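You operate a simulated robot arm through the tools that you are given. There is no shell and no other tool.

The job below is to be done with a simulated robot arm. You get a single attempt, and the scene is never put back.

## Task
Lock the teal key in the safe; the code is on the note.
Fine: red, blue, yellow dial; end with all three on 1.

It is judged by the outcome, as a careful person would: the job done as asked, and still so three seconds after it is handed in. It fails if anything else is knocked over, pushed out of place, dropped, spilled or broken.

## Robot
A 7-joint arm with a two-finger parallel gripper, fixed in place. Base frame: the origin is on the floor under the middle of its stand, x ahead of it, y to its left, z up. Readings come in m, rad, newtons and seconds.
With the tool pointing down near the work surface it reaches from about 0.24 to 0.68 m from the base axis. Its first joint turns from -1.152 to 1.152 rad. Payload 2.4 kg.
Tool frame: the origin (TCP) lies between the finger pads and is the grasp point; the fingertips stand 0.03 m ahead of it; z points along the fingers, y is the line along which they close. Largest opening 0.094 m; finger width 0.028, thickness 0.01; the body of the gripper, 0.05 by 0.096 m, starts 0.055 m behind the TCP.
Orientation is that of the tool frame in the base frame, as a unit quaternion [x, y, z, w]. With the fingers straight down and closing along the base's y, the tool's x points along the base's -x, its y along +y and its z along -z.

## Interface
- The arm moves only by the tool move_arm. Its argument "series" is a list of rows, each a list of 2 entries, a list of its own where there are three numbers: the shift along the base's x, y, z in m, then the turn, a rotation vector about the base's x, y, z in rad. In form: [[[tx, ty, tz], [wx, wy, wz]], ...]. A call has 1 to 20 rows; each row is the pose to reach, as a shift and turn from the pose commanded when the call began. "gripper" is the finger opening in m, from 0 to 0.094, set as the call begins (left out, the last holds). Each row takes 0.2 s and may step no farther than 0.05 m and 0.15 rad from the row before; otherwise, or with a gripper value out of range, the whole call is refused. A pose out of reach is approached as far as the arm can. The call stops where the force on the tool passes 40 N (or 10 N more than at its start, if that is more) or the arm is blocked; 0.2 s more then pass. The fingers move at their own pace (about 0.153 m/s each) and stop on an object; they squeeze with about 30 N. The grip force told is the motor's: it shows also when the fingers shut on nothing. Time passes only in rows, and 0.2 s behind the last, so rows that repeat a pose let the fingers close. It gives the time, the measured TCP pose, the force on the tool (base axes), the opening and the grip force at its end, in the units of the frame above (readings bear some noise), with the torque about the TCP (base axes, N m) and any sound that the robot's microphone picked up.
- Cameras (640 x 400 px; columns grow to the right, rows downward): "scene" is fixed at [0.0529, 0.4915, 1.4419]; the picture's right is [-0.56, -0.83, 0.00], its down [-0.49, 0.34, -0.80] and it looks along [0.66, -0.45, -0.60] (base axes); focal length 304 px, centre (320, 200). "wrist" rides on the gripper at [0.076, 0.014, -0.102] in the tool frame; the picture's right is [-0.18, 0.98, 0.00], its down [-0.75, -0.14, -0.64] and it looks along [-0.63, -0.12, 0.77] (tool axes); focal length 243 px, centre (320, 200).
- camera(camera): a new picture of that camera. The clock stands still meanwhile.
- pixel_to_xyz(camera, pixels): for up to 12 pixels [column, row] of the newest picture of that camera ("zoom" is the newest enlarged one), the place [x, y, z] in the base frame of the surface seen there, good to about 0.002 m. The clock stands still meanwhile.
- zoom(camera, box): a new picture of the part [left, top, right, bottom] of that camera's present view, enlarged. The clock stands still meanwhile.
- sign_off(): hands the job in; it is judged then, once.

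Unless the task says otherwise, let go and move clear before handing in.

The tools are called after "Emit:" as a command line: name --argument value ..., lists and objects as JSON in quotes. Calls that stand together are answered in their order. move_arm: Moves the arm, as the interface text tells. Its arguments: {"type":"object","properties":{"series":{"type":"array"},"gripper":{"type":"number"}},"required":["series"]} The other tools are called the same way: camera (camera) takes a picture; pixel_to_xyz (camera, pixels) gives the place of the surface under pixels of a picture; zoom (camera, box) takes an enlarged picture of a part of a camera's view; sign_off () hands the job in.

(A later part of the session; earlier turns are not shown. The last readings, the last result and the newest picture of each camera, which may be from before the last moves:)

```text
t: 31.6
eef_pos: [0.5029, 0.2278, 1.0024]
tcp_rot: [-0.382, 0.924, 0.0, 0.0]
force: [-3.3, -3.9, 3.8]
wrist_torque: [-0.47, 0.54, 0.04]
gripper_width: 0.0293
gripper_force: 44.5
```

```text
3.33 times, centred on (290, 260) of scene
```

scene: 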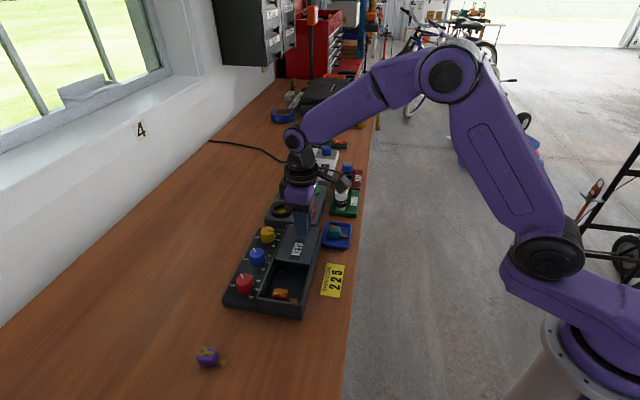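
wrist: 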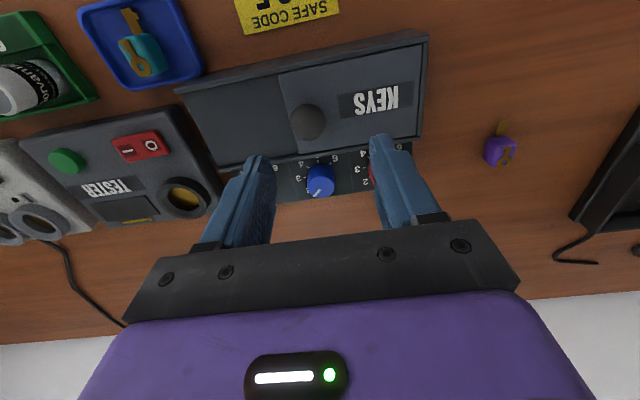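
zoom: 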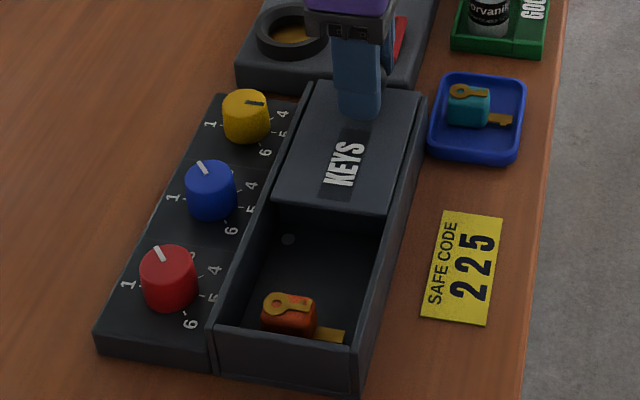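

The lid is open about 90 mm, revealing a compartment with an orange key already inside near its front end (288,318 in the zoom). I'll release the handle and lift clear.

Emit:
move_arm --series '[[[0, 0, 0], [0, 0, 0]], [[0, 0, 0], [0, 0, 0]], [[0, 0, 0.02], [0, 0, 0]], [[0, 0, 0.045], [0, 0, 0]], [[0, 0, 0.08], [0, 0, 0]], [[0, 0, 0.11], [0, 0, 0]], [[0, 0, 0.11], [0, 0, 0]]]' --gripper 0.056

Emit:
camera --camera "wrist"

Emit:
zoom --camera "scene" --box '[230, 200, 370, 320]'

```text
t: 33.2
eef_pos: [0.5032, 0.2283, 1.112]
tcp_rot: [-0.383, 0.924, 0.0, 0.0]
force: [-0.1, -0.5, 0.0]
wrist_torque: [0.0, -0.01, 0.0]
gripper_width: 0.0558
gripper_force: 0.1
```

```text
taken
```

wrist: 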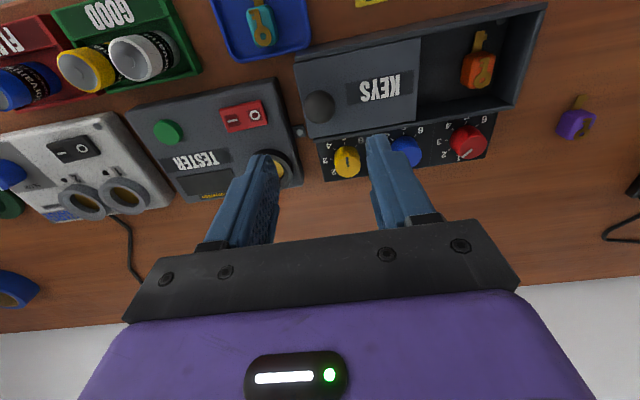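

```text
3.33 times, centred on (300, 260) of scene
```

zoom: 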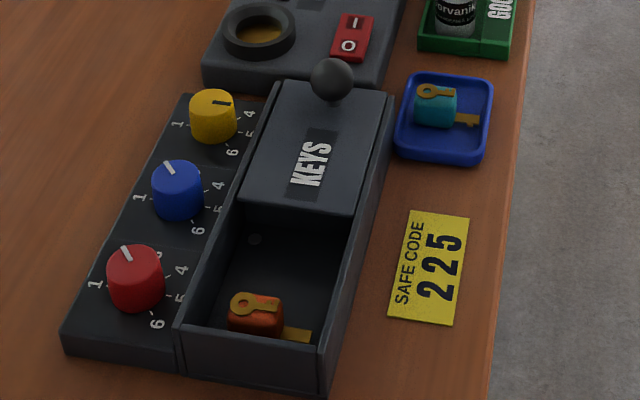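

The lid stays put. Now I'll measure the compartment, the orange key inside, and the teal key in the tray from the scene zoom.

Emit:
pixel_to_xyz --camera "zoom" --pixels '[[270, 270], [320, 270], [250, 240], [235, 300], [255, 310], [240, 302], [302, 335], [345, 215], [245, 205], [190, 330], [322, 345], [300, 300]]'

Emit:
zoom --camera "scene" --box '[310, 215, 366, 255]'

Emit:
zoom --camera "wrist" --box '[200, 0, 330, 80]'

```text
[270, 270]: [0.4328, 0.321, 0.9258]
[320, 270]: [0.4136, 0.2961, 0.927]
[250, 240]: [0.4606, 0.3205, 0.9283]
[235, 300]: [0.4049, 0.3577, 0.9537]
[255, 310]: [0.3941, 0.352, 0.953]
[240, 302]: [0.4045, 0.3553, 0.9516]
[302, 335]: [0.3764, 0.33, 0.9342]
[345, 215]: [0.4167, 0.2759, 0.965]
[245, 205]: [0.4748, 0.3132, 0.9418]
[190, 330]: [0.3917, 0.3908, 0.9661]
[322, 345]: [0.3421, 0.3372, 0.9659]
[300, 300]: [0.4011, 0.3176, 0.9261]
```

```text
10.00 times, centred on (338, 235) of scene
```

zoom: 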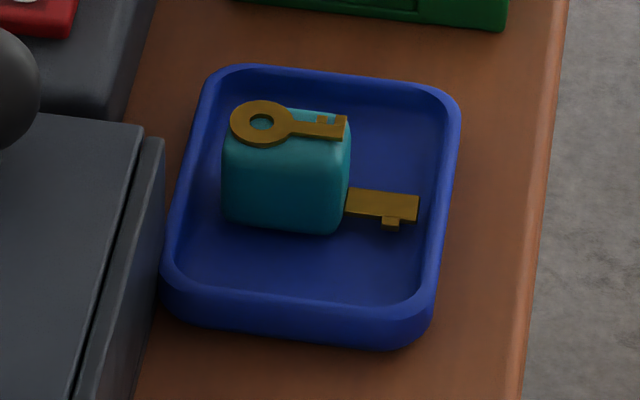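

```text
4.92 times, centred on (265, 40) of wrist
```

zoom: 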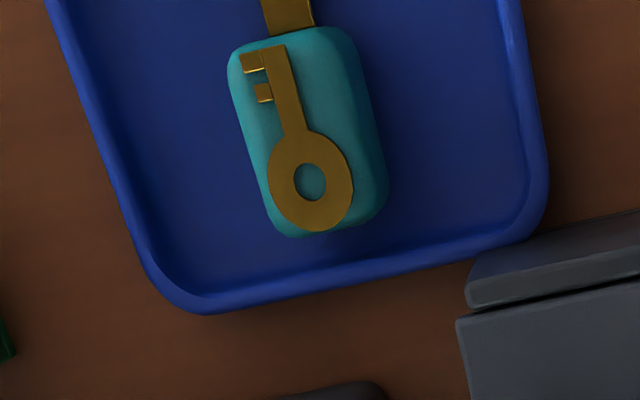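

The teal key is a rounded block with a brass blade sticking out one end. I'll measure the block's faces and blade direction from this wrist zoom.

Emit:
pixel_to_xyz --camera "zoom" --pixels '[[250, 60], [335, 50], [310, 180], [345, 110], [285, 225], [375, 190], [290, 12], [245, 120], [310, 90], [180, 200], [440, 150], [530, 150]]'

```text
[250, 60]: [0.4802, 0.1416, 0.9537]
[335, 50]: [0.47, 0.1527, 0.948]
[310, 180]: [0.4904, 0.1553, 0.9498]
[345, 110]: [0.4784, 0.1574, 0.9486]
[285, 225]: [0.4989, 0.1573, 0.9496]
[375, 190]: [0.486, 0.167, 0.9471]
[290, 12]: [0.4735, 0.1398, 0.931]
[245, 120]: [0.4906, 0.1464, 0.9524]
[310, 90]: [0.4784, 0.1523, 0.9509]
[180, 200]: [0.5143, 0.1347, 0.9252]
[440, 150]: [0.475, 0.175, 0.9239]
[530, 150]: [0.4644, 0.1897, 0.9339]
```

The block's long axis runs at about 220°, so the present finger direction (135°) already suits its width. I'll zoom on the open compartment and lid rear to see how much clearance there is for the fingers.

Emit:
zoom --camera "wrist" --box '[280, 0, 560, 170]'

Emit:
pixel_to_xyz --camera "zoom" --pixels '[[318, 100], [325, 180], [320, 262], [45, 160], [60, 300], [20, 130], [420, 120], [430, 180], [500, 170], [455, 90], [560, 110], [400, 240]]'

```text
2.29 times, centred on (420, 85) of wrist
```

zoom: 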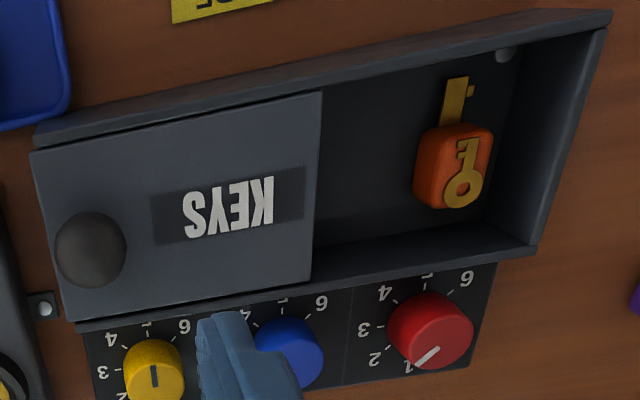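

```text
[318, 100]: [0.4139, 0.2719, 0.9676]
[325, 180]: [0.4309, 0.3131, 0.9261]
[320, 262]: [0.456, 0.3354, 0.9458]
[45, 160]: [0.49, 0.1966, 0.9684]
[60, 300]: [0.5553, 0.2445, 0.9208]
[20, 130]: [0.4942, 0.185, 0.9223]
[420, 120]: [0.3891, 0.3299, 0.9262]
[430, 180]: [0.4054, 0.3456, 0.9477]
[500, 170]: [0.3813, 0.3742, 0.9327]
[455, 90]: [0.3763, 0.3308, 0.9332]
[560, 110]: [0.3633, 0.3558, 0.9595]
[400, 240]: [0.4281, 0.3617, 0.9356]
```

The lid's rear edge is already at the box's rear end, so it's essentially fully open. I'll move the camera over the compartment for precise measurements of the free space.

Emit:
move_arm --series '[[[-0.025, 0.03, 0], [0, 0, 0]], [[-0.05, 0.06, -0.01], [0, 0, 0]], [[-0.07, 0.085, -0.03], [0, 0, 0]], [[-0.085, 0.103, -0.05], [0, 0, 0]], [[-0.085, 0.103, -0.05], [0, 0, 0]]]'

Emit:
camera --camera "wrist"

```text
t: 34.4
eef_pos: [0.4161, 0.3312, 1.0628]
tcp_rot: [-0.382, 0.924, 0.0, 0.0]
force: [0.2, 0.5, 0.8]
wrist_torque: [-0.04, 0.01, 0.0]
gripper_width: 0.0558
gripper_force: 0.1
```

```text
taken
```

wrist: 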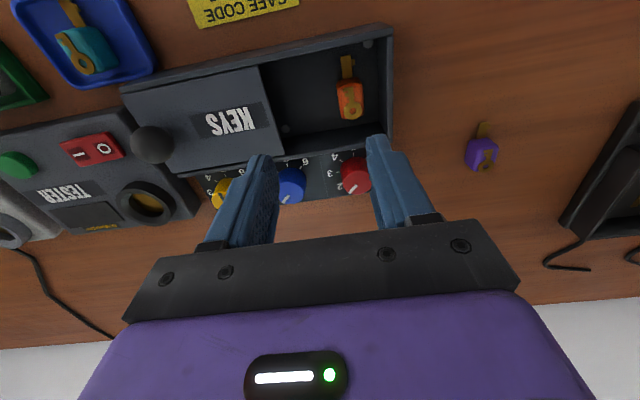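

Emit:
zoom --camera "wrist" --box '[250, 20, 410, 160]'

Emit:
pixel_to_xyz --camera "wrist" --pixels '[[261, 68], [283, 150], [295, 100], [339, 84], [361, 82], [341, 118], [363, 116], [348, 60], [325, 55], [320, 140], [286, 62], [377, 100]]'

```text
2.86 times, centred on (330, 90) of wrist
```

zoom: 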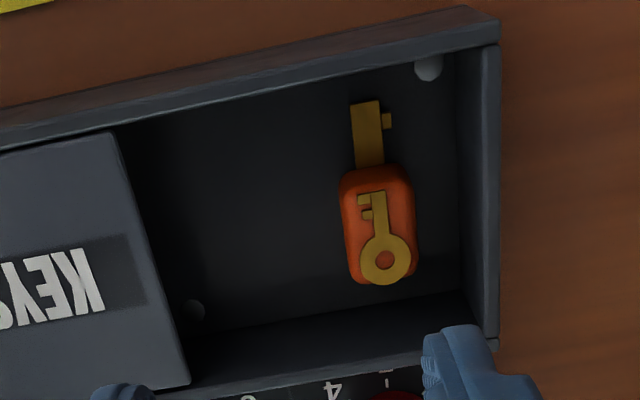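

```text
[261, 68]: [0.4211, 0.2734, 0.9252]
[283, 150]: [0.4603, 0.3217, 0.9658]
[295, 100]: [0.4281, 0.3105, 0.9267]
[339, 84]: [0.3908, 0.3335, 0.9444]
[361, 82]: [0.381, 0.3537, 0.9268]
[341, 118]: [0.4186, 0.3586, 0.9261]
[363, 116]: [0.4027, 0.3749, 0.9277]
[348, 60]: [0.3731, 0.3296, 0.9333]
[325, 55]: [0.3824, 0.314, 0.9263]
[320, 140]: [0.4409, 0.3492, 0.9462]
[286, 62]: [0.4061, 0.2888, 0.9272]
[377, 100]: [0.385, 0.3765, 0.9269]
```

The orange key block spans about (342–415, 165–285) in the zoom and the lid edge runs from (117,135) to (188,385). I'll convert those edges to coordinates.

Emit:
pixel_to_xyz --camera "zoom" --pixels '[[112, 140], [180, 380], [148, 260], [350, 190], [352, 220], [358, 260], [405, 180], [412, 220], [382, 270], [350, 290], [440, 140], [225, 310]]'

Emit:
pixel_to_xyz --camera "zoom" --pixels '[[340, 210], [335, 210], [330, 210], [345, 210], [370, 150], [365, 110], [455, 200], [465, 250], [250, 90], [300, 320], [350, 320], [220, 360]]'

```text
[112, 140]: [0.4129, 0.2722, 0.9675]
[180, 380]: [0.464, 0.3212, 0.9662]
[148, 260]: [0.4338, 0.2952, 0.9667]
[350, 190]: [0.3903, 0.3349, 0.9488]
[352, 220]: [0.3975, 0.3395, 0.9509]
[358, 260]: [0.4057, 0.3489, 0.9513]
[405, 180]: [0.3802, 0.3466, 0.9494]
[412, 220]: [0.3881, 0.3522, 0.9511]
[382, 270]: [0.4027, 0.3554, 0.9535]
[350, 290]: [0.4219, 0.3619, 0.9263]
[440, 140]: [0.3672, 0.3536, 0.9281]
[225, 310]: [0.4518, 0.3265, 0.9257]
```

```text
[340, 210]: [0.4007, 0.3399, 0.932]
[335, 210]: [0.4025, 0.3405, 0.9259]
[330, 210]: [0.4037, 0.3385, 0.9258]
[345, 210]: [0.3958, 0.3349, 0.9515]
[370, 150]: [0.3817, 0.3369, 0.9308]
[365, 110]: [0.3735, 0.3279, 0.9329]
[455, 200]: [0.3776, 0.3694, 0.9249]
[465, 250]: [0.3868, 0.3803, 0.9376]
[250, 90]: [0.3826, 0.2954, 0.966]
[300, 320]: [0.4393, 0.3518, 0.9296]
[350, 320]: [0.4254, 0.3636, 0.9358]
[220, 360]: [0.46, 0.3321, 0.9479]
```

In box coordinates the free slot between the orange block and the lid edge is about 55 mm, enough for the teal block (~26 mm) plus fingers if released with a small opening. Next I'll move over the tray and look at the teal key from above.

Emit:
move_arm --series '[[[0.005, -0.02, 0.02], [0, 0, 0]], [[0.015, -0.055, 0.035], [0, 0, 0]], [[0.03, -0.095, 0.035], [0, 0, 0]], [[0.048, -0.135, 0.03], [0, 0, 0]], [[0.06, -0.165, 0.02], [0, 0, 0]], [[0.067, -0.176, 0.01], [0, 0, 0]], [[0.067, -0.176, 0.01], [0, 0, 0]]]' --gripper 0.05

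Emit:
camera --camera "wrist"

Emit:
zoom --camera "wrist" --box '[240, 30, 400, 160]'

```text
t: 36.0
eef_pos: [0.4836, 0.1547, 1.0708]
tcp_rot: [-0.383, 0.924, 0.0, 0.0]
force: [0.4, -0.8, -0.9]
wrist_torque: [-0.04, -0.02, 0.03]
gripper_width: 0.0501
gripper_force: 0.0
```

```text
taken
```

wrist: 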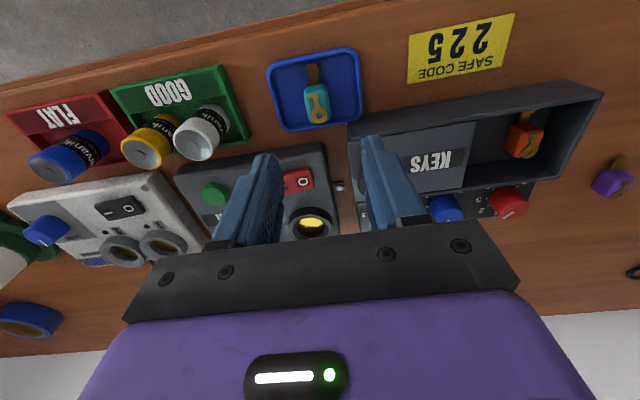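

```text
3.08 times, centred on (320, 95) of wrist
```

zoom: 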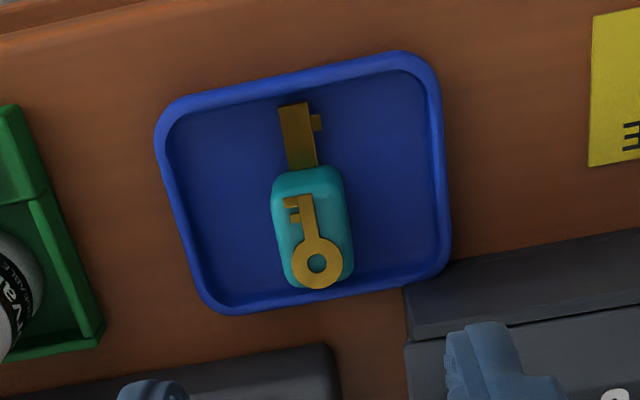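

The teal key lies in the tray at about (316,100) in the wrist view, blade pointing away from the safe. I'll measure block edges and the nearby cans' heights.

Emit:
pixel_to_xyz --camera "zoom" --pixels '[[278, 200], [283, 260], [343, 190], [350, 250], [305, 173], [318, 286], [310, 215], [297, 108], [300, 160], [235, 230], [400, 200], [318, 293]]'

Emit:
pixel_to_xyz --camera "wrist" --pixels '[[212, 115], [195, 140], [160, 135], [240, 130], [250, 140], [270, 70], [350, 125], [360, 60]]'

```text
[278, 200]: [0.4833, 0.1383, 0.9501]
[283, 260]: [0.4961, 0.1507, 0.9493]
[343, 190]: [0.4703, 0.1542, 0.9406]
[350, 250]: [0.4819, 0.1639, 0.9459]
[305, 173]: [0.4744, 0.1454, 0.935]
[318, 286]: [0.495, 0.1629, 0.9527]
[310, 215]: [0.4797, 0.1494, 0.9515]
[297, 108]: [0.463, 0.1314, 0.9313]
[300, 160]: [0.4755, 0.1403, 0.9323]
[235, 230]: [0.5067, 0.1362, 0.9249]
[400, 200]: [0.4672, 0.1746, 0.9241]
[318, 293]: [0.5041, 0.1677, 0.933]
```

```text
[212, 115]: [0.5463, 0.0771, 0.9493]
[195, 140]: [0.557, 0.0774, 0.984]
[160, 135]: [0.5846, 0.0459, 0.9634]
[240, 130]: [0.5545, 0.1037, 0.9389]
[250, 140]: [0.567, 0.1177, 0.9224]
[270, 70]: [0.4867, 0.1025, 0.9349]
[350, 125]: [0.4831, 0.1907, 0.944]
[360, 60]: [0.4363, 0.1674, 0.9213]
```

The block centre is about (0.484,0.153), top z≈0.951 on a tray floor at 0.9245, with ample tray clearance on both sides. I'll descend with the gripper at 50 mm to TCP z≈0.961.

Emit:
move_arm --series '[[[0.0008, -0.0012, -0.03], [0, 0, 0]], [[0.0008, -0.0012, -0.06], [0, 0, 0]], [[0.0008, -0.0012, -0.085], [0, 0, 0]], [[0.0008, -0.0012, -0.1], [0, 0, 0]], [[0.0008, -0.0012, -0.11], [0, 0, 0]], [[0.0008, -0.0012, -0.11], [0, 0, 0]]]' --gripper 0.05

Emit:
camera --camera "wrist"

```text
t: 37.4
eef_pos: [0.4865, 0.1539, 0.9624]
tcp_rot: [-0.382, 0.924, 0.0, 0.0]
force: [0.2, -0.6, -0.3]
wrist_torque: [0.0, -0.02, -0.02]
gripper_width: 0.0499
gripper_force: 0.0
```

```text
taken
```

wrist: 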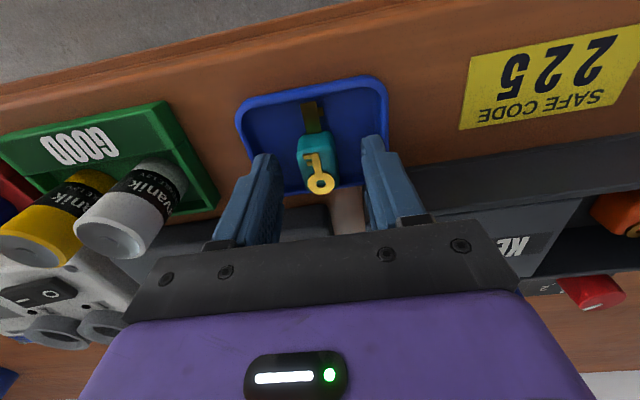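

The fingers straddle the teal block evenly (block at (316,155), fingertips at (265,160) and (372,145)). I'll close gently.

Emit:
move_arm --series '[[[0, 0, 0], [0, 0, 0]], [[0, 0, 0], [0, 0, 0]], [[0, 0, 0], [0, 0, 0]]]' --gripper 0.015

Emit:
camera --camera "wrist"

```text
t: 38.2
eef_pos: [0.4865, 0.1539, 0.9623]
tcp_rot: [-0.382, 0.924, 0.001, 0.0]
force: [-0.4, -0.4, -0.5]
wrist_torque: [0.0, 0.01, 0.01]
gripper_width: 0.0202
gripper_force: 30.3
```

```text
taken
```

wrist: 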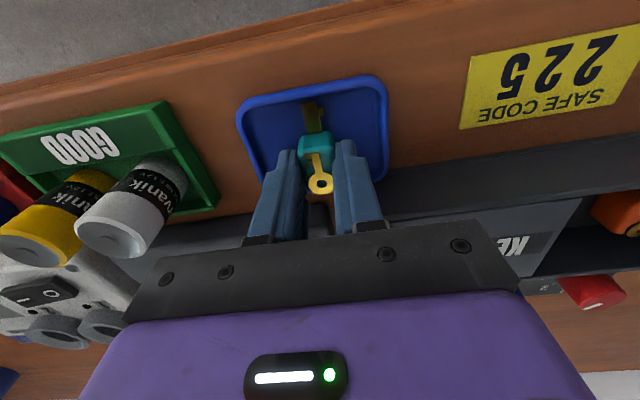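

The block is held at 20.2 mm width. I'll lift straight up out of the tray.

Emit:
move_arm --series '[[[0, 0, 0.015], [0, 0, 0]], [[0, 0, 0.04], [0, 0, 0]], [[0, 0, 0.07], [0, 0, 0]], [[0, 0, 0.1], [0, 0, 0]], [[0, 0, 0.12], [0, 0, 0]], [[0, 0, 0.12], [0, 0, 0]]]'

Emit:
camera --camera "wrist"

Emit:
camera --camera "scene"

```text
t: 39.6
eef_pos: [0.4861, 0.1542, 1.084]
tcp_rot: [-0.382, 0.924, 0.001, 0.0]
force: [0.2, -0.1, -0.1]
wrist_torque: [-0.03, -0.03, 0.0]
gripper_width: 0.0206
gripper_force: 30.2
```

```text
taken
```

wrist: 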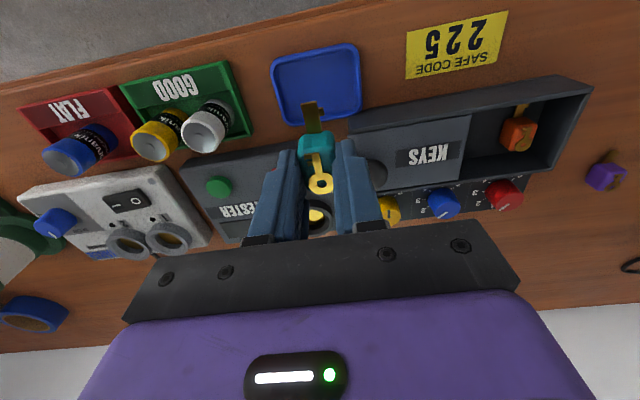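

```text
taken
```

scene: 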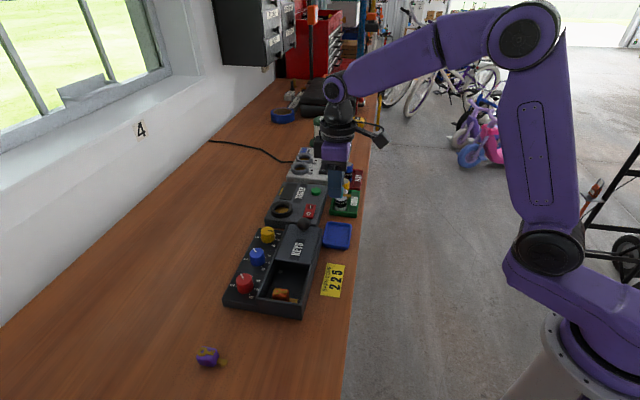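

The teal key is out and the tray remained in place. I'll carry it over the free slot at about (0.427,0.325).

Emit:
move_arm --series '[[[-0.01, 0.03, 0], [0, 0, 0]], [[-0.022, 0.065, 0], [0, 0, 0]], [[-0.034, 0.1, 0], [0, 0, 0]], [[-0.046, 0.135, 0], [0, 0, 0]], [[-0.0593, 0.171, 0], [0, 0, 0]], [[-0.0593, 0.171, 0], [0, 0, 0]], [[-0.0593, 0.171, 0], [0, 0, 0]]]'

Emit:
camera --camera "wrist"

Emit:
zoom --camera "scene" --box '[210, 190, 370, 320]'

```text
t: 41.2
eef_pos: [0.4283, 0.3258, 1.082]
tcp_rot: [-0.383, 0.924, 0.0, 0.001]
force: [0.6, 0.8, 0.5]
wrist_torque: [-0.01, 0.0, 0.01]
gripper_width: 0.0205
gripper_force: 29.8
```

```text
taken
```

wrist: 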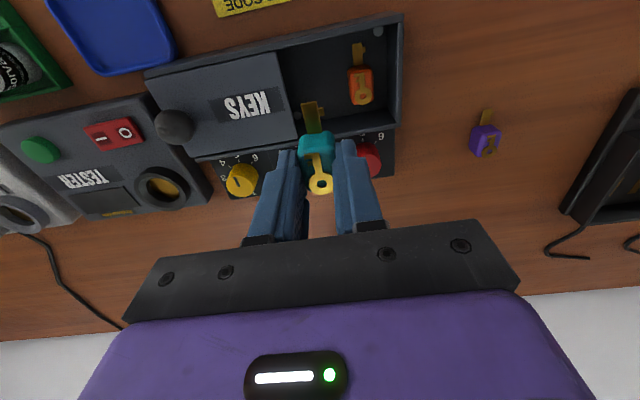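

```text
3.08 times, centred on (290, 255) of scene
```

zoom: 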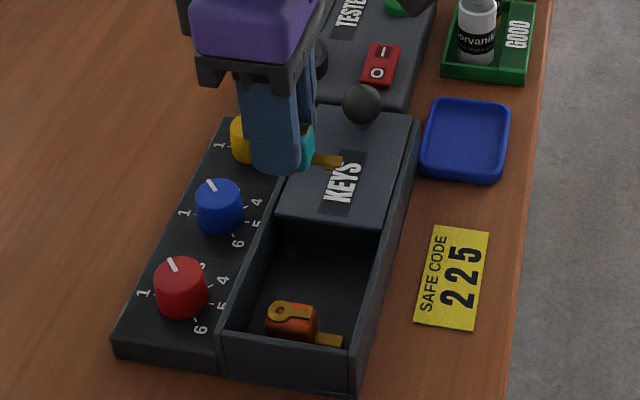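

The key hangs over the slot with TCP at (0.4283,0.3258), i.e. near the slot's centre. I'll lower partway so the block is just above the rim and inspect alignment.

Emit:
move_arm --series '[[[-0.001, 0.0003, -0.02], [0, 0, 0]], [[-0.001, 0.0003, -0.045], [0, 0, 0]], [[-0.001, 0.0003, -0.065], [0, 0, 0]], [[-0.001, 0.0003, -0.065], [0, 0, 0]]]'

Emit:
zoom --camera "wrist" --box '[200, 40, 440, 220]'

Emit:
zoom --camera "scene" --box '[220, 210, 340, 320]'

```text
t: 42.2
eef_pos: [0.4261, 0.3268, 1.0165]
tcp_rot: [-0.383, 0.924, 0.0, 0.001]
force: [-0.6, -0.1, -0.6]
wrist_torque: [-0.03, -0.02, -0.02]
gripper_width: 0.0203
gripper_force: 30.0
```

```text
2.22 times, centred on (320, 130) of wrist
```

zoom: 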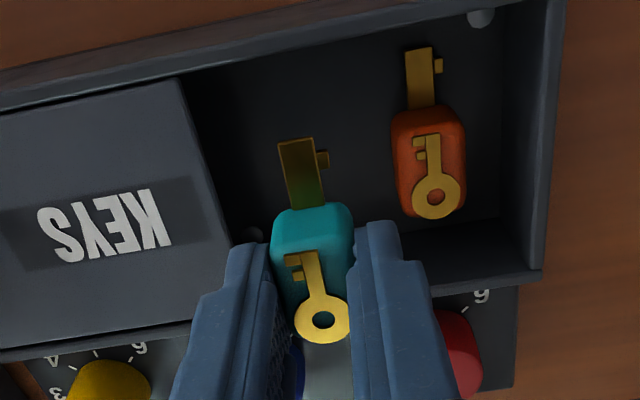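

```text
3.64 times, centred on (280, 265) of scene
```

zoom: 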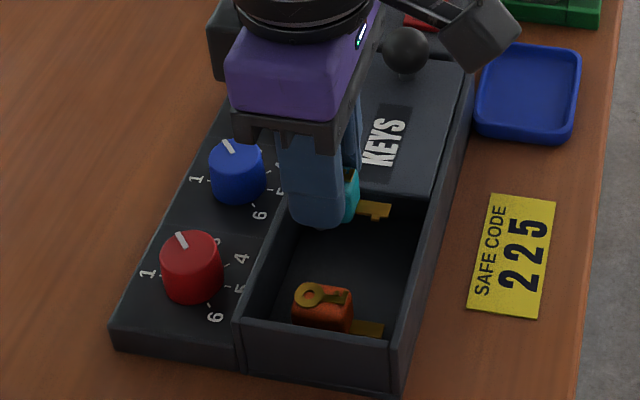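

The teal key is aligned between the lid edge and the orange key. I'll verify positions of the blade tip, block and lid edge before final lowering.

Emit:
zoom --camera "wrist" --box '[200, 40, 440, 220]'

Emit:
pixel_to_xyz --camera "zoom" --pixels '[[295, 143], [285, 225], [340, 220], [315, 300], [190, 110], [225, 240], [396, 150], [400, 200], [455, 190], [250, 255], [230, 280], [395, 235]]'

```text
2.22 times, centred on (320, 130) of wrist
```

zoom: 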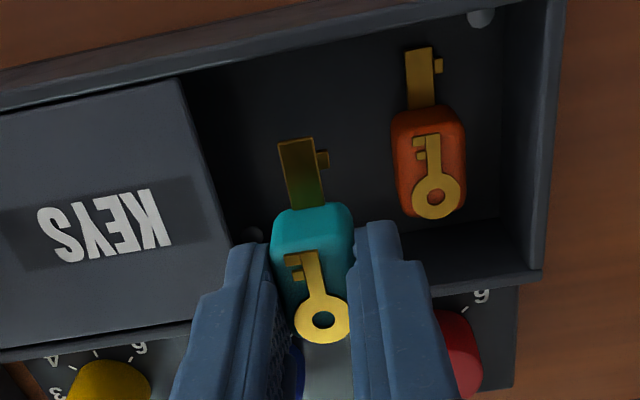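

```text
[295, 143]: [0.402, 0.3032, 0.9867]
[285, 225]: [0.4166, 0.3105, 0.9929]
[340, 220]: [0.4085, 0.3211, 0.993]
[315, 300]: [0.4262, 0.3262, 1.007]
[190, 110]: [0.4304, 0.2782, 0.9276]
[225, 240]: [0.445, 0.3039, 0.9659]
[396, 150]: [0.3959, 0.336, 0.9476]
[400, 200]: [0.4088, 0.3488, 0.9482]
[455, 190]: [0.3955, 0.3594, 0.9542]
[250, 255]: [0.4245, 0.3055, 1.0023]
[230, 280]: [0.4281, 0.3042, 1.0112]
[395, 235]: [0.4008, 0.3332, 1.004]
```

Clearances are ~5 mm to the orange key and ~9 mm to the lid edge, so I'll shift about 2 mm toward the lid and 3 mm toward the blade side, then lower to just above the floor.

Emit:
move_arm --series '[[[-0.0007, -0.0035, -0.005], [0, 0, 0]], [[-0.0007, -0.0035, -0.02], [0, 0, 0]], [[-0.0007, -0.0035, -0.035], [0, 0, 0]], [[-0.0007, -0.0035, -0.046], [0, 0, 0]], [[-0.0007, -0.0035, -0.05], [0, 0, 0]], [[-0.0007, -0.0035, -0.05], [0, 0, 0]]]'

Emit:
camera --camera "wrist"

Emit:
zoom --camera "scene" --box '[220, 210, 340, 320]'

```text
t: 43.6
eef_pos: [0.4254, 0.3212, 0.9661]
tcp_rot: [-0.383, 0.924, 0.0, 0.0]
force: [-0.2, 0.2, 0.6]
wrist_torque: [-0.02, 0.02, 0.01]
gripper_width: 0.0207
gripper_force: 30.0
```

```text
taken
```

wrist: 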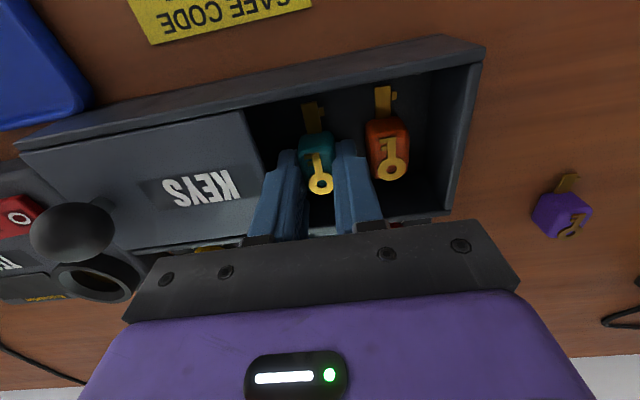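

```text
3.64 times, centred on (280, 265) of scene
```

zoom: 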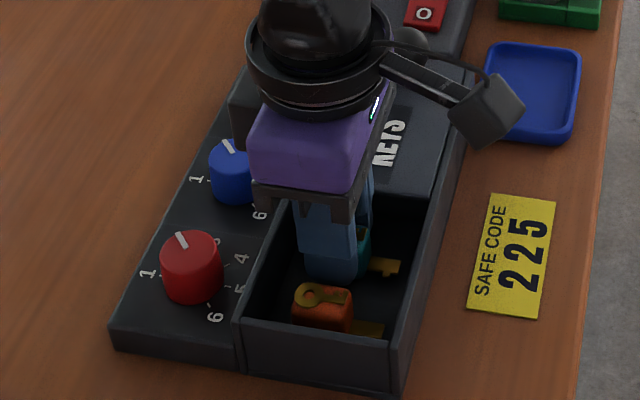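

The teal key is inside, clear of the orange key and the lid, about 2 mm above the floor. I'll lower the last bit, then open just 4 mm per side.

Emit:
move_arm --series '[[[0, 0, -0.001], [0, 0, 0]], [[0, 0, -0.002], [0, 0, 0]], [[0, 0, -0.002], [0, 0, 0]]]'

Emit:
move_arm --series '[[[0, 0, 0], [0, 0, 0]], [[0, 0, 0], [0, 0, 0]], [[0, 0, 0], [0, 0, 0]]]' --gripper 0.028

Emit:
camera --camera "wrist"

```text
t: 44.4
eef_pos: [0.4239, 0.3228, 0.9664]
tcp_rot: [-0.383, 0.924, 0.0, 0.0]
force: [0.8, -0.5, -0.6]
wrist_torque: [-0.04, 0.0, 0.0]
gripper_width: 0.0205
gripper_force: 29.5
```

```text
t: 45.2
eef_pos: [0.4242, 0.3227, 0.9658]
tcp_rot: [-0.383, 0.924, -0.001, 0.001]
force: [-0.1, -0.2, 0.5]
wrist_torque: [-0.01, 0.0, 0.0]
gripper_width: 0.028
gripper_force: 0.1
```

```text
taken
```

wrist: 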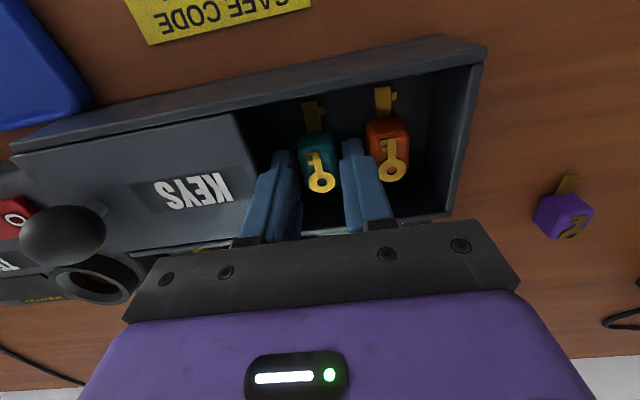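

The key rests freely between the open fingers with no contact forces. I'll lift straight up and inspect.

Emit:
move_arm --series '[[[0, 0, 0.01], [0, 0, 0]], [[0, 0, 0.03], [0, 0, 0]], [[0, 0, 0.06], [0, 0, 0]], [[0, 0, 0.09], [0, 0, 0]], [[0, 0, 0.11], [0, 0, 0]], [[0, 0, 0.11], [0, 0, 0]]]'

Emit:
camera --camera "wrist"

Emit:
zoom --camera "scene" --box '[220, 210, 340, 320]'

Emit:
zoom --camera "wrist" --box '[140, 20, 420, 200]'

```text
t: 46.6
eef_pos: [0.4261, 0.3239, 1.0756]
tcp_rot: [-0.382, 0.924, 0.0, 0.0]
force: [-0.4, 0.2, -0.1]
wrist_torque: [0.0, 0.0, 0.01]
gripper_width: 0.0279
gripper_force: 0.0
```

```text
taken
```

wrist: 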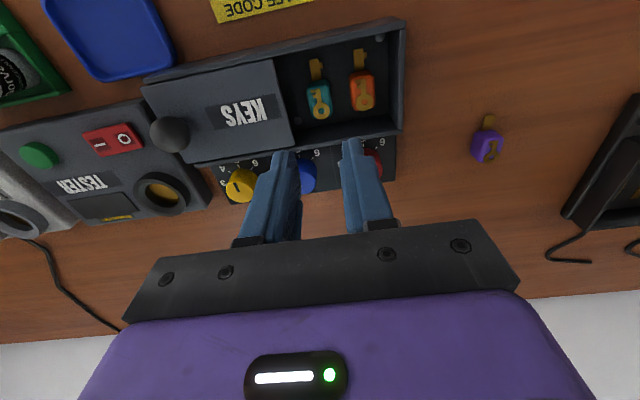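

```text
3.64 times, centred on (280, 265) of scene
```

zoom: 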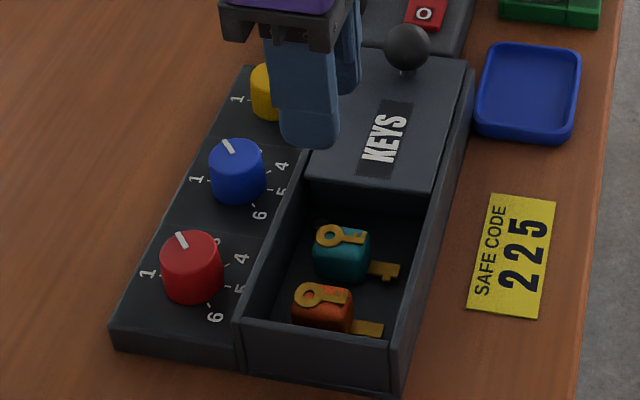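

```text
2.22 times, centred on (280, 110) of wrist
```

zoom: 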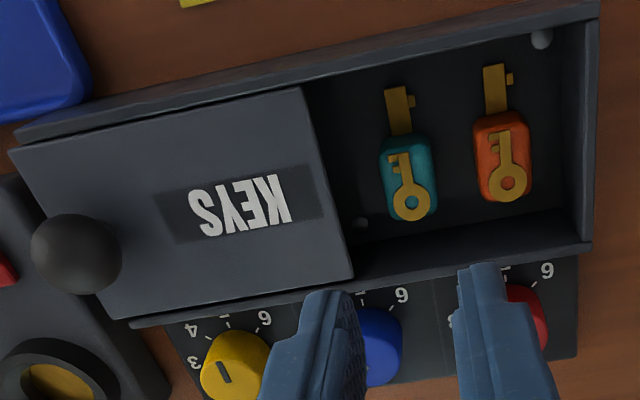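

The teal key lies flat beside the orange one, below lid level. Now I'll go back to the lid handle at about (0.503,0.228) to close it.

Emit:
move_arm --series '[[[0.02, -0.025, 0.01], [0, 0, 0]], [[0.045, -0.056, 0.01], [0, 0, 0]], [[0.065, -0.082, 0.005], [0, 0, 0]], [[0.0768, -0.0961, 0.0], [0, 0, 0]], [[0.0768, -0.0961, 0.0], [0, 0, 0]]]' --gripper 0.06

Emit:
camera --camera "wrist"

Emit:
camera --camera "scene"

```text
t: 47.8
eef_pos: [0.5015, 0.226, 1.0768]
tcp_rot: [-0.383, 0.924, 0.0, 0.0]
force: [-0.3, 0.7, -0.4]
wrist_torque: [0.02, -0.01, 0.03]
gripper_width: 0.0601
gripper_force: 0.0
```

```text
taken
```

wrist: 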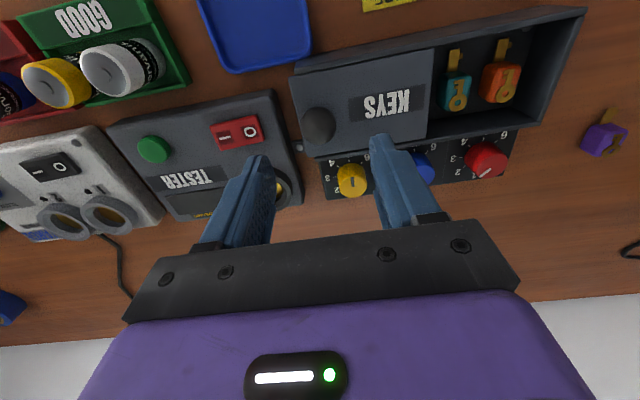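

```text
taken
```

scene: 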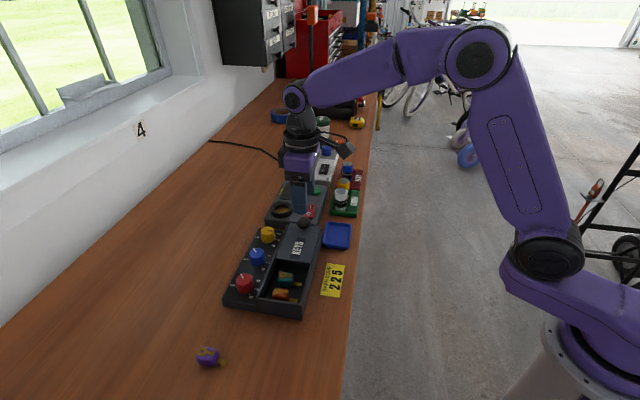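

The handle appears at (318,125) in the wrist view. I'll measure it quickly to confirm it's between the fingers.

Emit:
pixel_to_xyz --camera "wrist" --pixels '[[318, 125], [306, 125], [331, 125], [318, 112], [318, 138]]'

```text
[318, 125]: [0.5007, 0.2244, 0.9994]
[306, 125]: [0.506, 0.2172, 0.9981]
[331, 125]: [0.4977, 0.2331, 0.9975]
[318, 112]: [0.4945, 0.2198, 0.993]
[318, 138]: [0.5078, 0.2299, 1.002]
```

The ball centre is about (0.504,0.227). I'll descend around it and close.

Emit:
move_arm --series '[[[0.002, 0.001, -0.02], [0, 0, 0]], [[0.002, 0.001, -0.045], [0, 0, 0]], [[0.002, 0.001, -0.065], [0, 0, 0]], [[0.002, 0.001, -0.074], [0, 0, 0]], [[0.002, 0.001, -0.074], [0, 0, 0]]]'

Emit:
move_arm --series '[[[0, 0, 0], [0, 0, 0]], [[0, 0, 0], [0, 0, 0]], [[0, 0, 0], [0, 0, 0]]]' --gripper 0.02

```text
t: 49.0
eef_pos: [0.5032, 0.2271, 1.0019]
tcp_rot: [-0.383, 0.924, 0.0, 0.0]
force: [-0.6, 0.0, -0.5]
wrist_torque: [-0.02, -0.03, 0.0]
gripper_width: 0.0598
gripper_force: 0.1
```

```text
t: 49.8
eef_pos: [0.5033, 0.2274, 1.001]
tcp_rot: [-0.382, 0.924, -0.001, 0.0]
force: [-0.2, 0.3, -4.2]
wrist_torque: [0.36, -0.21, -0.13]
gripper_width: 0.0292
gripper_force: 45.0
```

The handle is gripped at 29.2 mm. I'll slide the lid back toward the front by 85 mm, watching the forces.

Emit:
move_arm --series '[[[-0.007, 0.007, 0], [0, 0, 0]], [[-0.014, 0.014, 0], [0, 0, 0]], [[-0.021, 0.021, 0], [0, 0, 0]], [[-0.028, 0.028, 0], [0, 0, 0]], [[-0.035, 0.035, 0], [0, 0, 0]], [[-0.042, 0.042, 0], [0, 0, 0]], [[-0.049, 0.049, 0], [0, 0, 0]], [[-0.055, 0.055, 0], [0, 0, 0]], [[-0.06, 0.06, 0], [0, 0, 0]], [[-0.06, 0.06, 0], [0, 0, 0]]]'

```text
t: 52.0
eef_pos: [0.4424, 0.2877, 1.0017]
tcp_rot: [-0.383, 0.924, -0.002, -0.002]
force: [-9.8, -7.4, -9.7]
wrist_torque: [-0.73, 0.73, -0.07]
gripper_width: 0.0294
gripper_force: 44.6
```

The lid is nearly closed, with a ~12 N sideways rail force; I'll ease 1 mm sideways while pushing the last few millimetres shut.

Emit:
move_arm --series '[[[-0.002, 0.0005, 0], [0, 0, 0]], [[-0.0035, 0.002, 0], [0, 0, 0]], [[-0.005, 0.0035, 0], [0, 0, 0]], [[-0.006, 0.0045, 0], [0, 0, 0]], [[-0.006, 0.0045, 0], [0, 0, 0]]]'

Emit:
zoom --camera "scene" --box '[220, 210, 340, 320]'

```text
t: 53.2
eef_pos: [0.4374, 0.2928, 1.0003]
tcp_rot: [-0.383, 0.924, 0.001, 0.0]
force: [-2.9, -3.9, -17.7]
wrist_torque: [0.0, -0.03, -0.01]
gripper_width: 0.0294
gripper_force: 45.3
```

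```text
3.64 times, centred on (280, 265) of scene
```

zoom: 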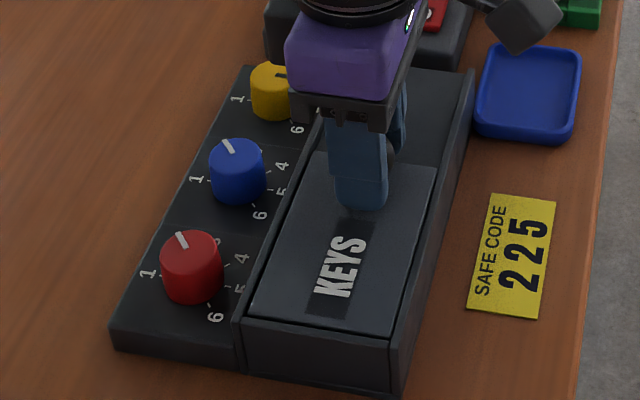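

The lid looks closed in the zoom, at TCP (0.4374,0.2928). I'll push slightly further to confirm it's against its stop.

Emit:
move_arm --series '[[[-0.001, 0.001, 0], [0, 0, 0]], [[-0.002, 0.002, 0], [0, 0, 0]], [[-0.003, 0.003, 0], [0, 0, 0]], [[-0.003, 0.003, 0], [0, 0, 0]]]'

```text
t: 54.2
eef_pos: [0.4366, 0.294, 1.002]
tcp_rot: [-0.381, 0.924, -0.001, 0.0]
force: [11.4, -12.9, -23.4]
wrist_torque: [-0.43, 0.09, 0.16]
gripper_width: 0.0295
gripper_force: 45.5
```

There's now about 17 N of resistance along the slide axis, so the lid is against its closed stop. I'll open the fingers and lift away.

Emit:
move_arm --series '[[[0.0005, -0.0005, 0], [0, 0, 0]], [[0.0005, -0.0005, 0], [0, 0, 0]], [[0.001, -0.001, 0.02], [0, 0, 0]], [[0.001, -0.001, 0.05], [0, 0, 0]], [[0.001, -0.001, 0.08], [0, 0, 0]], [[0.001, -0.001, 0.1], [0, 0, 0]], [[0.001, -0.001, 0.1], [0, 0, 0]]]' --gripper 0.06

Emit:
camera --camera "wrist"

Emit:
zoom --camera "wrist" --box '[170, 20, 440, 190]'

Emit:
zoom --camera "scene" --box '[210, 200, 370, 320]'

```text
t: 55.8
eef_pos: [0.4368, 0.2952, 1.1018]
tcp_rot: [-0.383, 0.924, 0.0, 0.0]
force: [0.9, -0.2, -0.7]
wrist_torque: [0.0, 0.01, -0.03]
gripper_width: 0.0597
gripper_force: 0.0
```

```text
taken
```

wrist: 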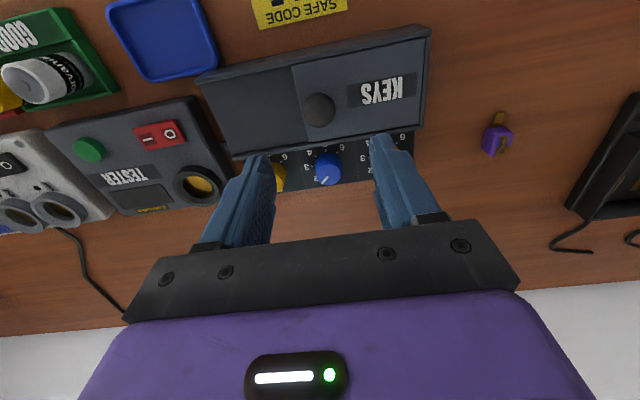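

```text
2.35 times, centred on (305, 105) of wrist
```

zoom: 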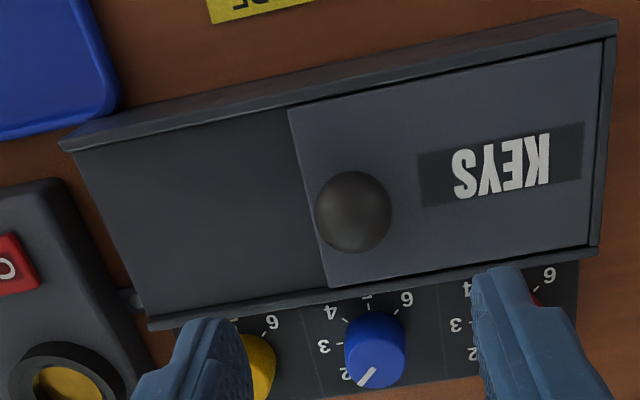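

```text
3.33 times, centred on (290, 260) of scene
```

zoom: 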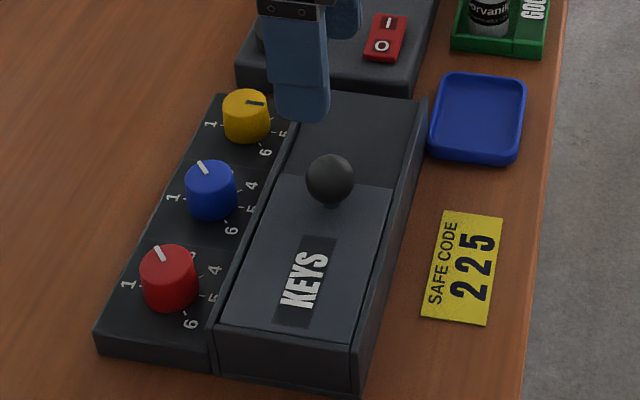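

The lid is shut flush at the front. Now I'll spin the dials to 1, starting with red: move above (0.4488,0.3992) with yaw turned back to 0.

Emit:
move_arm --series '[[[0.002, 0.017, 0], [0, 0, -0.13]], [[0.004, 0.035, 0], [0, 0, -0.26]], [[0.006, 0.052, 0], [0, 0, -0.39]], [[0.008, 0.07, -0.01], [0, 0, -0.52]], [[0.01, 0.087, -0.025], [0, 0, -0.65]], [[0.012, 0.104, -0.05], [0, 0, -0.785]], [[0.012, 0.104, -0.05], [0, 0, -0.785]], [[0.012, 0.104, -0.05], [0, 0, -0.785]]]' --gripper 0.045

Emit:
zoom --camera "wrist" --box '[250, 60, 390, 160]'

Emit:
pixel_to_xyz --camera "zoom" --pixels '[[320, 240], [280, 240], [360, 240], [320, 200], [320, 280]]'

```text
t: 57.6
eef_pos: [0.4494, 0.3986, 1.0525]
tcp_rot: [0.002, 1.0, 0.0, 0.0]
force: [-0.5, 0.8, -0.5]
wrist_torque: [0.04, -0.03, 0.0]
gripper_width: 0.045
gripper_force: 0.1
```

```text
4.00 times, centred on (320, 110) of wrist
```

zoom: 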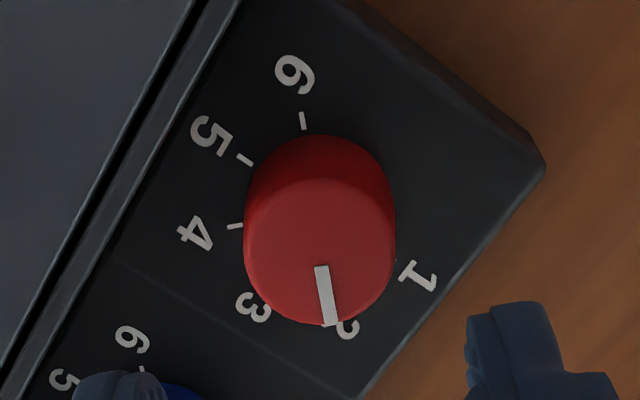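

```text
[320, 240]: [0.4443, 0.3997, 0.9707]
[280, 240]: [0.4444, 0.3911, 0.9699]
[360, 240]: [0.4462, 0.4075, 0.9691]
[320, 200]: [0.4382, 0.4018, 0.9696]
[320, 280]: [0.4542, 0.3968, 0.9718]
```

Red still reads 2 with its cap centred beneath the TCP. I'll descend and close on it.

Emit:
move_arm --series '[[[-0.0003, 0.0004, -0.02], [0, 0, 0]], [[-0.0003, 0.0004, -0.04], [0, 0, 0]], [[-0.0003, 0.0004, -0.06], [0, 0, 0]], [[-0.0003, 0.0004, -0.07], [0, 0, 0]], [[-0.0003, 0.0004, -0.07], [0, 0, 0]]]' --gripper 0.045

Emit:
move_arm --series '[[[0, 0, 0], [0, 0, 0]], [[0, 0, 0], [0, 0, 0]], [[0, 0, 0], [0, 0, 0]]]' --gripper 0.02

```text
t: 58.8
eef_pos: [0.4485, 0.3981, 0.9812]
tcp_rot: [0.0, 1.0, 0.001, 0.0]
force: [-0.2, 0.3, -0.1]
wrist_torque: [0.0, 0.0, 0.0]
gripper_width: 0.0452
gripper_force: 0.0
```

```text
t: 59.6
eef_pos: [0.4495, 0.3982, 0.9813]
tcp_rot: [0.0, 1.0, 0.0, 0.0]
force: [0.7, 4.0, -6.0]
wrist_torque: [0.15, -0.27, -0.02]
gripper_width: 0.0311
gripper_force: 45.3
```

Red is gripped with only ~4 N side force. I'll turn it +45° (2→1).

Emit:
move_arm --series '[[[0, 0.0003, 0], [0, 0, 0.1]], [[0, 0.0006, 0], [0, 0, 0.2]], [[0, 0.0008, 0], [0, 0, 0.3]], [[0, 0.001, 0], [0, 0, 0.4]], [[0, 0.001, 0], [0, 0, 0.5]], [[0, 0.001, 0], [0, 0, 0.6]], [[0, 0.001, 0], [0, 0, 0.7]], [[0, 0.001, 0], [0, 0, 0.785]], [[0, 0.001, 0], [0, 0, 0.785]]]'

Emit:
move_arm --series '[[[0, 0, 0], [0, 0, 0]], [[0, 0, 0], [0, 0, 0]], [[0, 0, 0.02], [0, 0, 0]], [[0, 0, 0.045], [0, 0, 0]], [[0, 0, 0.07], [0, 0, 0]], [[0, 0, 0.07], [0, 0, 0]]]' --gripper 0.045

Emit:
zoom --camera "wrist" --box '[150, 40, 450, 220]'

Emit:
pixel_to_xyz --camera "zoom" --pixels '[[365, 200], [364, 225], [345, 200], [385, 200]]'

```text
t: 61.6
eef_pos: [0.4486, 0.3989, 0.9806]
tcp_rot: [-0.383, 0.924, 0.001, 0.001]
force: [11.3, 0.5, -12.1]
wrist_torque: [0.43, -0.77, 0.01]
gripper_width: 0.0309
gripper_force: 44.9
```

```text
t: 63.0
eef_pos: [0.4485, 0.4007, 1.0521]
tcp_rot: [-0.382, 0.924, -0.001, 0.001]
force: [0.3, -0.7, -0.8]
wrist_torque: [-0.04, -0.06, -0.04]
gripper_width: 0.0449
gripper_force: 0.1
```

```text
2.13 times, centred on (300, 130) of wrist
```

zoom: 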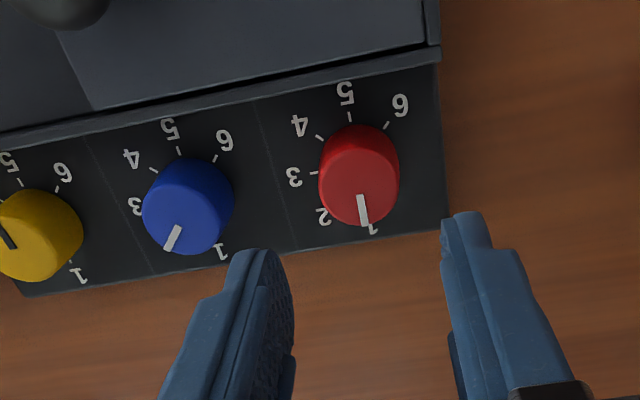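

```text
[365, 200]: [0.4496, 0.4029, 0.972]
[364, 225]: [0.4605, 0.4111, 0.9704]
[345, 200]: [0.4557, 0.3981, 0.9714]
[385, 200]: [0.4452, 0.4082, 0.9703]
```

Red now points at 1. Next is blue: move above (0.4985,0.349) with yaw turned back.

Emit:
move_arm --series '[[[0.008, -0.008, 0], [0, 0, -0.13]], [[0.016, -0.017, 0], [0, 0, -0.26]], [[0.025, -0.026, 0], [0, 0, -0.39]], [[0.033, -0.034, 0], [0, 0, -0.52]], [[0.042, -0.043, 0], [0, 0, -0.65]], [[0.05, -0.051, 0], [0, 0, -0.785]], [[0.05, -0.051, 0], [0, 0, -0.785]], [[0.05, -0.051, 0], [0, 0, -0.785]]]'

Emit:
zoom --camera "wrist" --box '[250, 60, 390, 160]'

Emit:
pixel_to_xyz --camera "zoom" --pixels '[[253, 250], [399, 250], [325, 180], [325, 319], [325, 250]]'

```text
t: 64.8
eef_pos: [0.4975, 0.3485, 1.0513]
tcp_rot: [0.001, 1.0, 0.0, 0.0]
force: [-0.1, -0.6, 0.9]
wrist_torque: [-0.01, -0.02, -0.01]
gripper_width: 0.0452
gripper_force: 0.0
```

```text
4.00 times, centred on (320, 110) of wrist
```

zoom: 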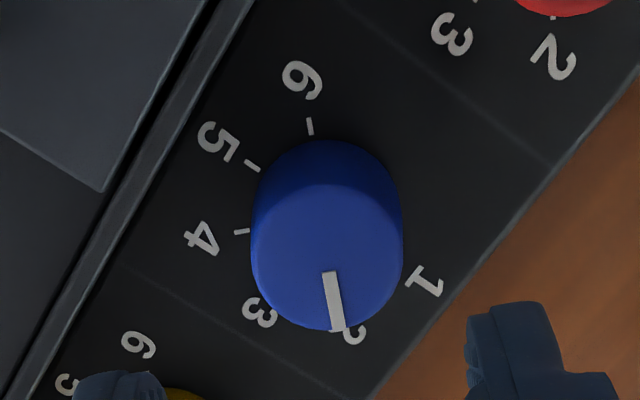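

```text
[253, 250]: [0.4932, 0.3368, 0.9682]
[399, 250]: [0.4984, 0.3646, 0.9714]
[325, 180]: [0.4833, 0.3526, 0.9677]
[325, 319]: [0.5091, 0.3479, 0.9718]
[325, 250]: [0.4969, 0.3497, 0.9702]
```

Blue still reads 2, and its centre is about 1 mm to +y of the TCP. I'll correct while descending, then close.

Emit:
move_arm --series '[[[0.0006, 0.0012, -0.02], [0, 0, 0]], [[0.0006, 0.0012, -0.04], [0, 0, 0]], [[0.0006, 0.0012, -0.06], [0, 0, 0]], [[0.0006, 0.0012, -0.07], [0, 0, 0]], [[0.0006, 0.0012, -0.07], [0, 0, 0]]]' --gripper 0.045

Emit:
move_arm --series '[[[0, 0, 0], [0, 0, 0]], [[0, 0, 0], [0, 0, 0]], [[0, 0, 0], [0, 0, 0]]]' --gripper 0.02

```text
t: 66.0
eef_pos: [0.4987, 0.3504, 0.9815]
tcp_rot: [0.0, 1.0, 0.0, -0.001]
force: [-0.1, -0.3, 0.1]
wrist_torque: [-0.03, 0.02, 0.02]
gripper_width: 0.0447
gripper_force: 0.1
```

```text
t: 66.8
eef_pos: [0.4989, 0.3514, 0.9806]
tcp_rot: [0.0, 1.0, 0.0, 0.0]
force: [0.2, -0.1, -2.5]
wrist_torque: [0.02, -0.16, 0.0]
gripper_width: 0.031
gripper_force: 45.1
```

Blue is gripped with almost no side force. I'll turn it +45° (2→1), release and check.

Emit:
move_arm --series '[[[0, 0, 0], [0, 0, 0.1]], [[0, 0, 0], [0, 0, 0.2]], [[0, 0, 0], [0, 0, 0.3]], [[0, 0, 0], [0, 0, 0.4]], [[0, 0, 0], [0, 0, 0.5]], [[0, 0, 0], [0, 0, 0.6]], [[0, 0, 0], [0, 0, 0.7]], [[0, 0, 0], [0, 0, 0.785]], [[0, 0, 0], [0, 0, 0.785]]]'

Emit:
move_arm --series '[[[0, 0, 0], [0, 0, 0]], [[0, 0, 0], [0, 0, 0]], [[0, 0, 0.02], [0, 0, 0]], [[0, 0, 0.045], [0, 0, 0]], [[0, 0, 0.07], [0, 0, 0]], [[0, 0, 0.07], [0, 0, 0]]]' --gripper 0.045

Emit:
zoom --camera "wrist" --box '[150, 40, 450, 220]'

```text
t: 68.8
eef_pos: [0.4986, 0.3496, 0.9813]
tcp_rot: [-0.382, 0.924, 0.0, 0.001]
force: [11.2, 5.8, -12.7]
wrist_torque: [-0.18, -0.02, -0.03]
gripper_width: 0.0311
gripper_force: 44.6
```

```text
t: 70.2
eef_pos: [0.4961, 0.3499, 1.0514]
tcp_rot: [-0.383, 0.924, 0.001, -0.001]
force: [-0.6, 0.2, 0.1]
wrist_torque: [0.03, 0.0, 0.02]
gripper_width: 0.0447
gripper_force: 0.0
```

```text
2.13 times, centred on (300, 130) of wrist
```

zoom: 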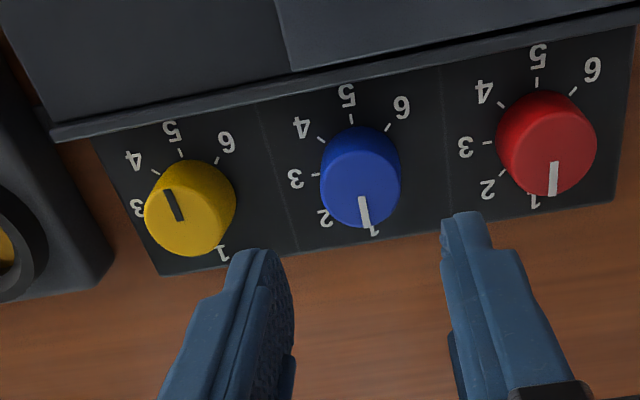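

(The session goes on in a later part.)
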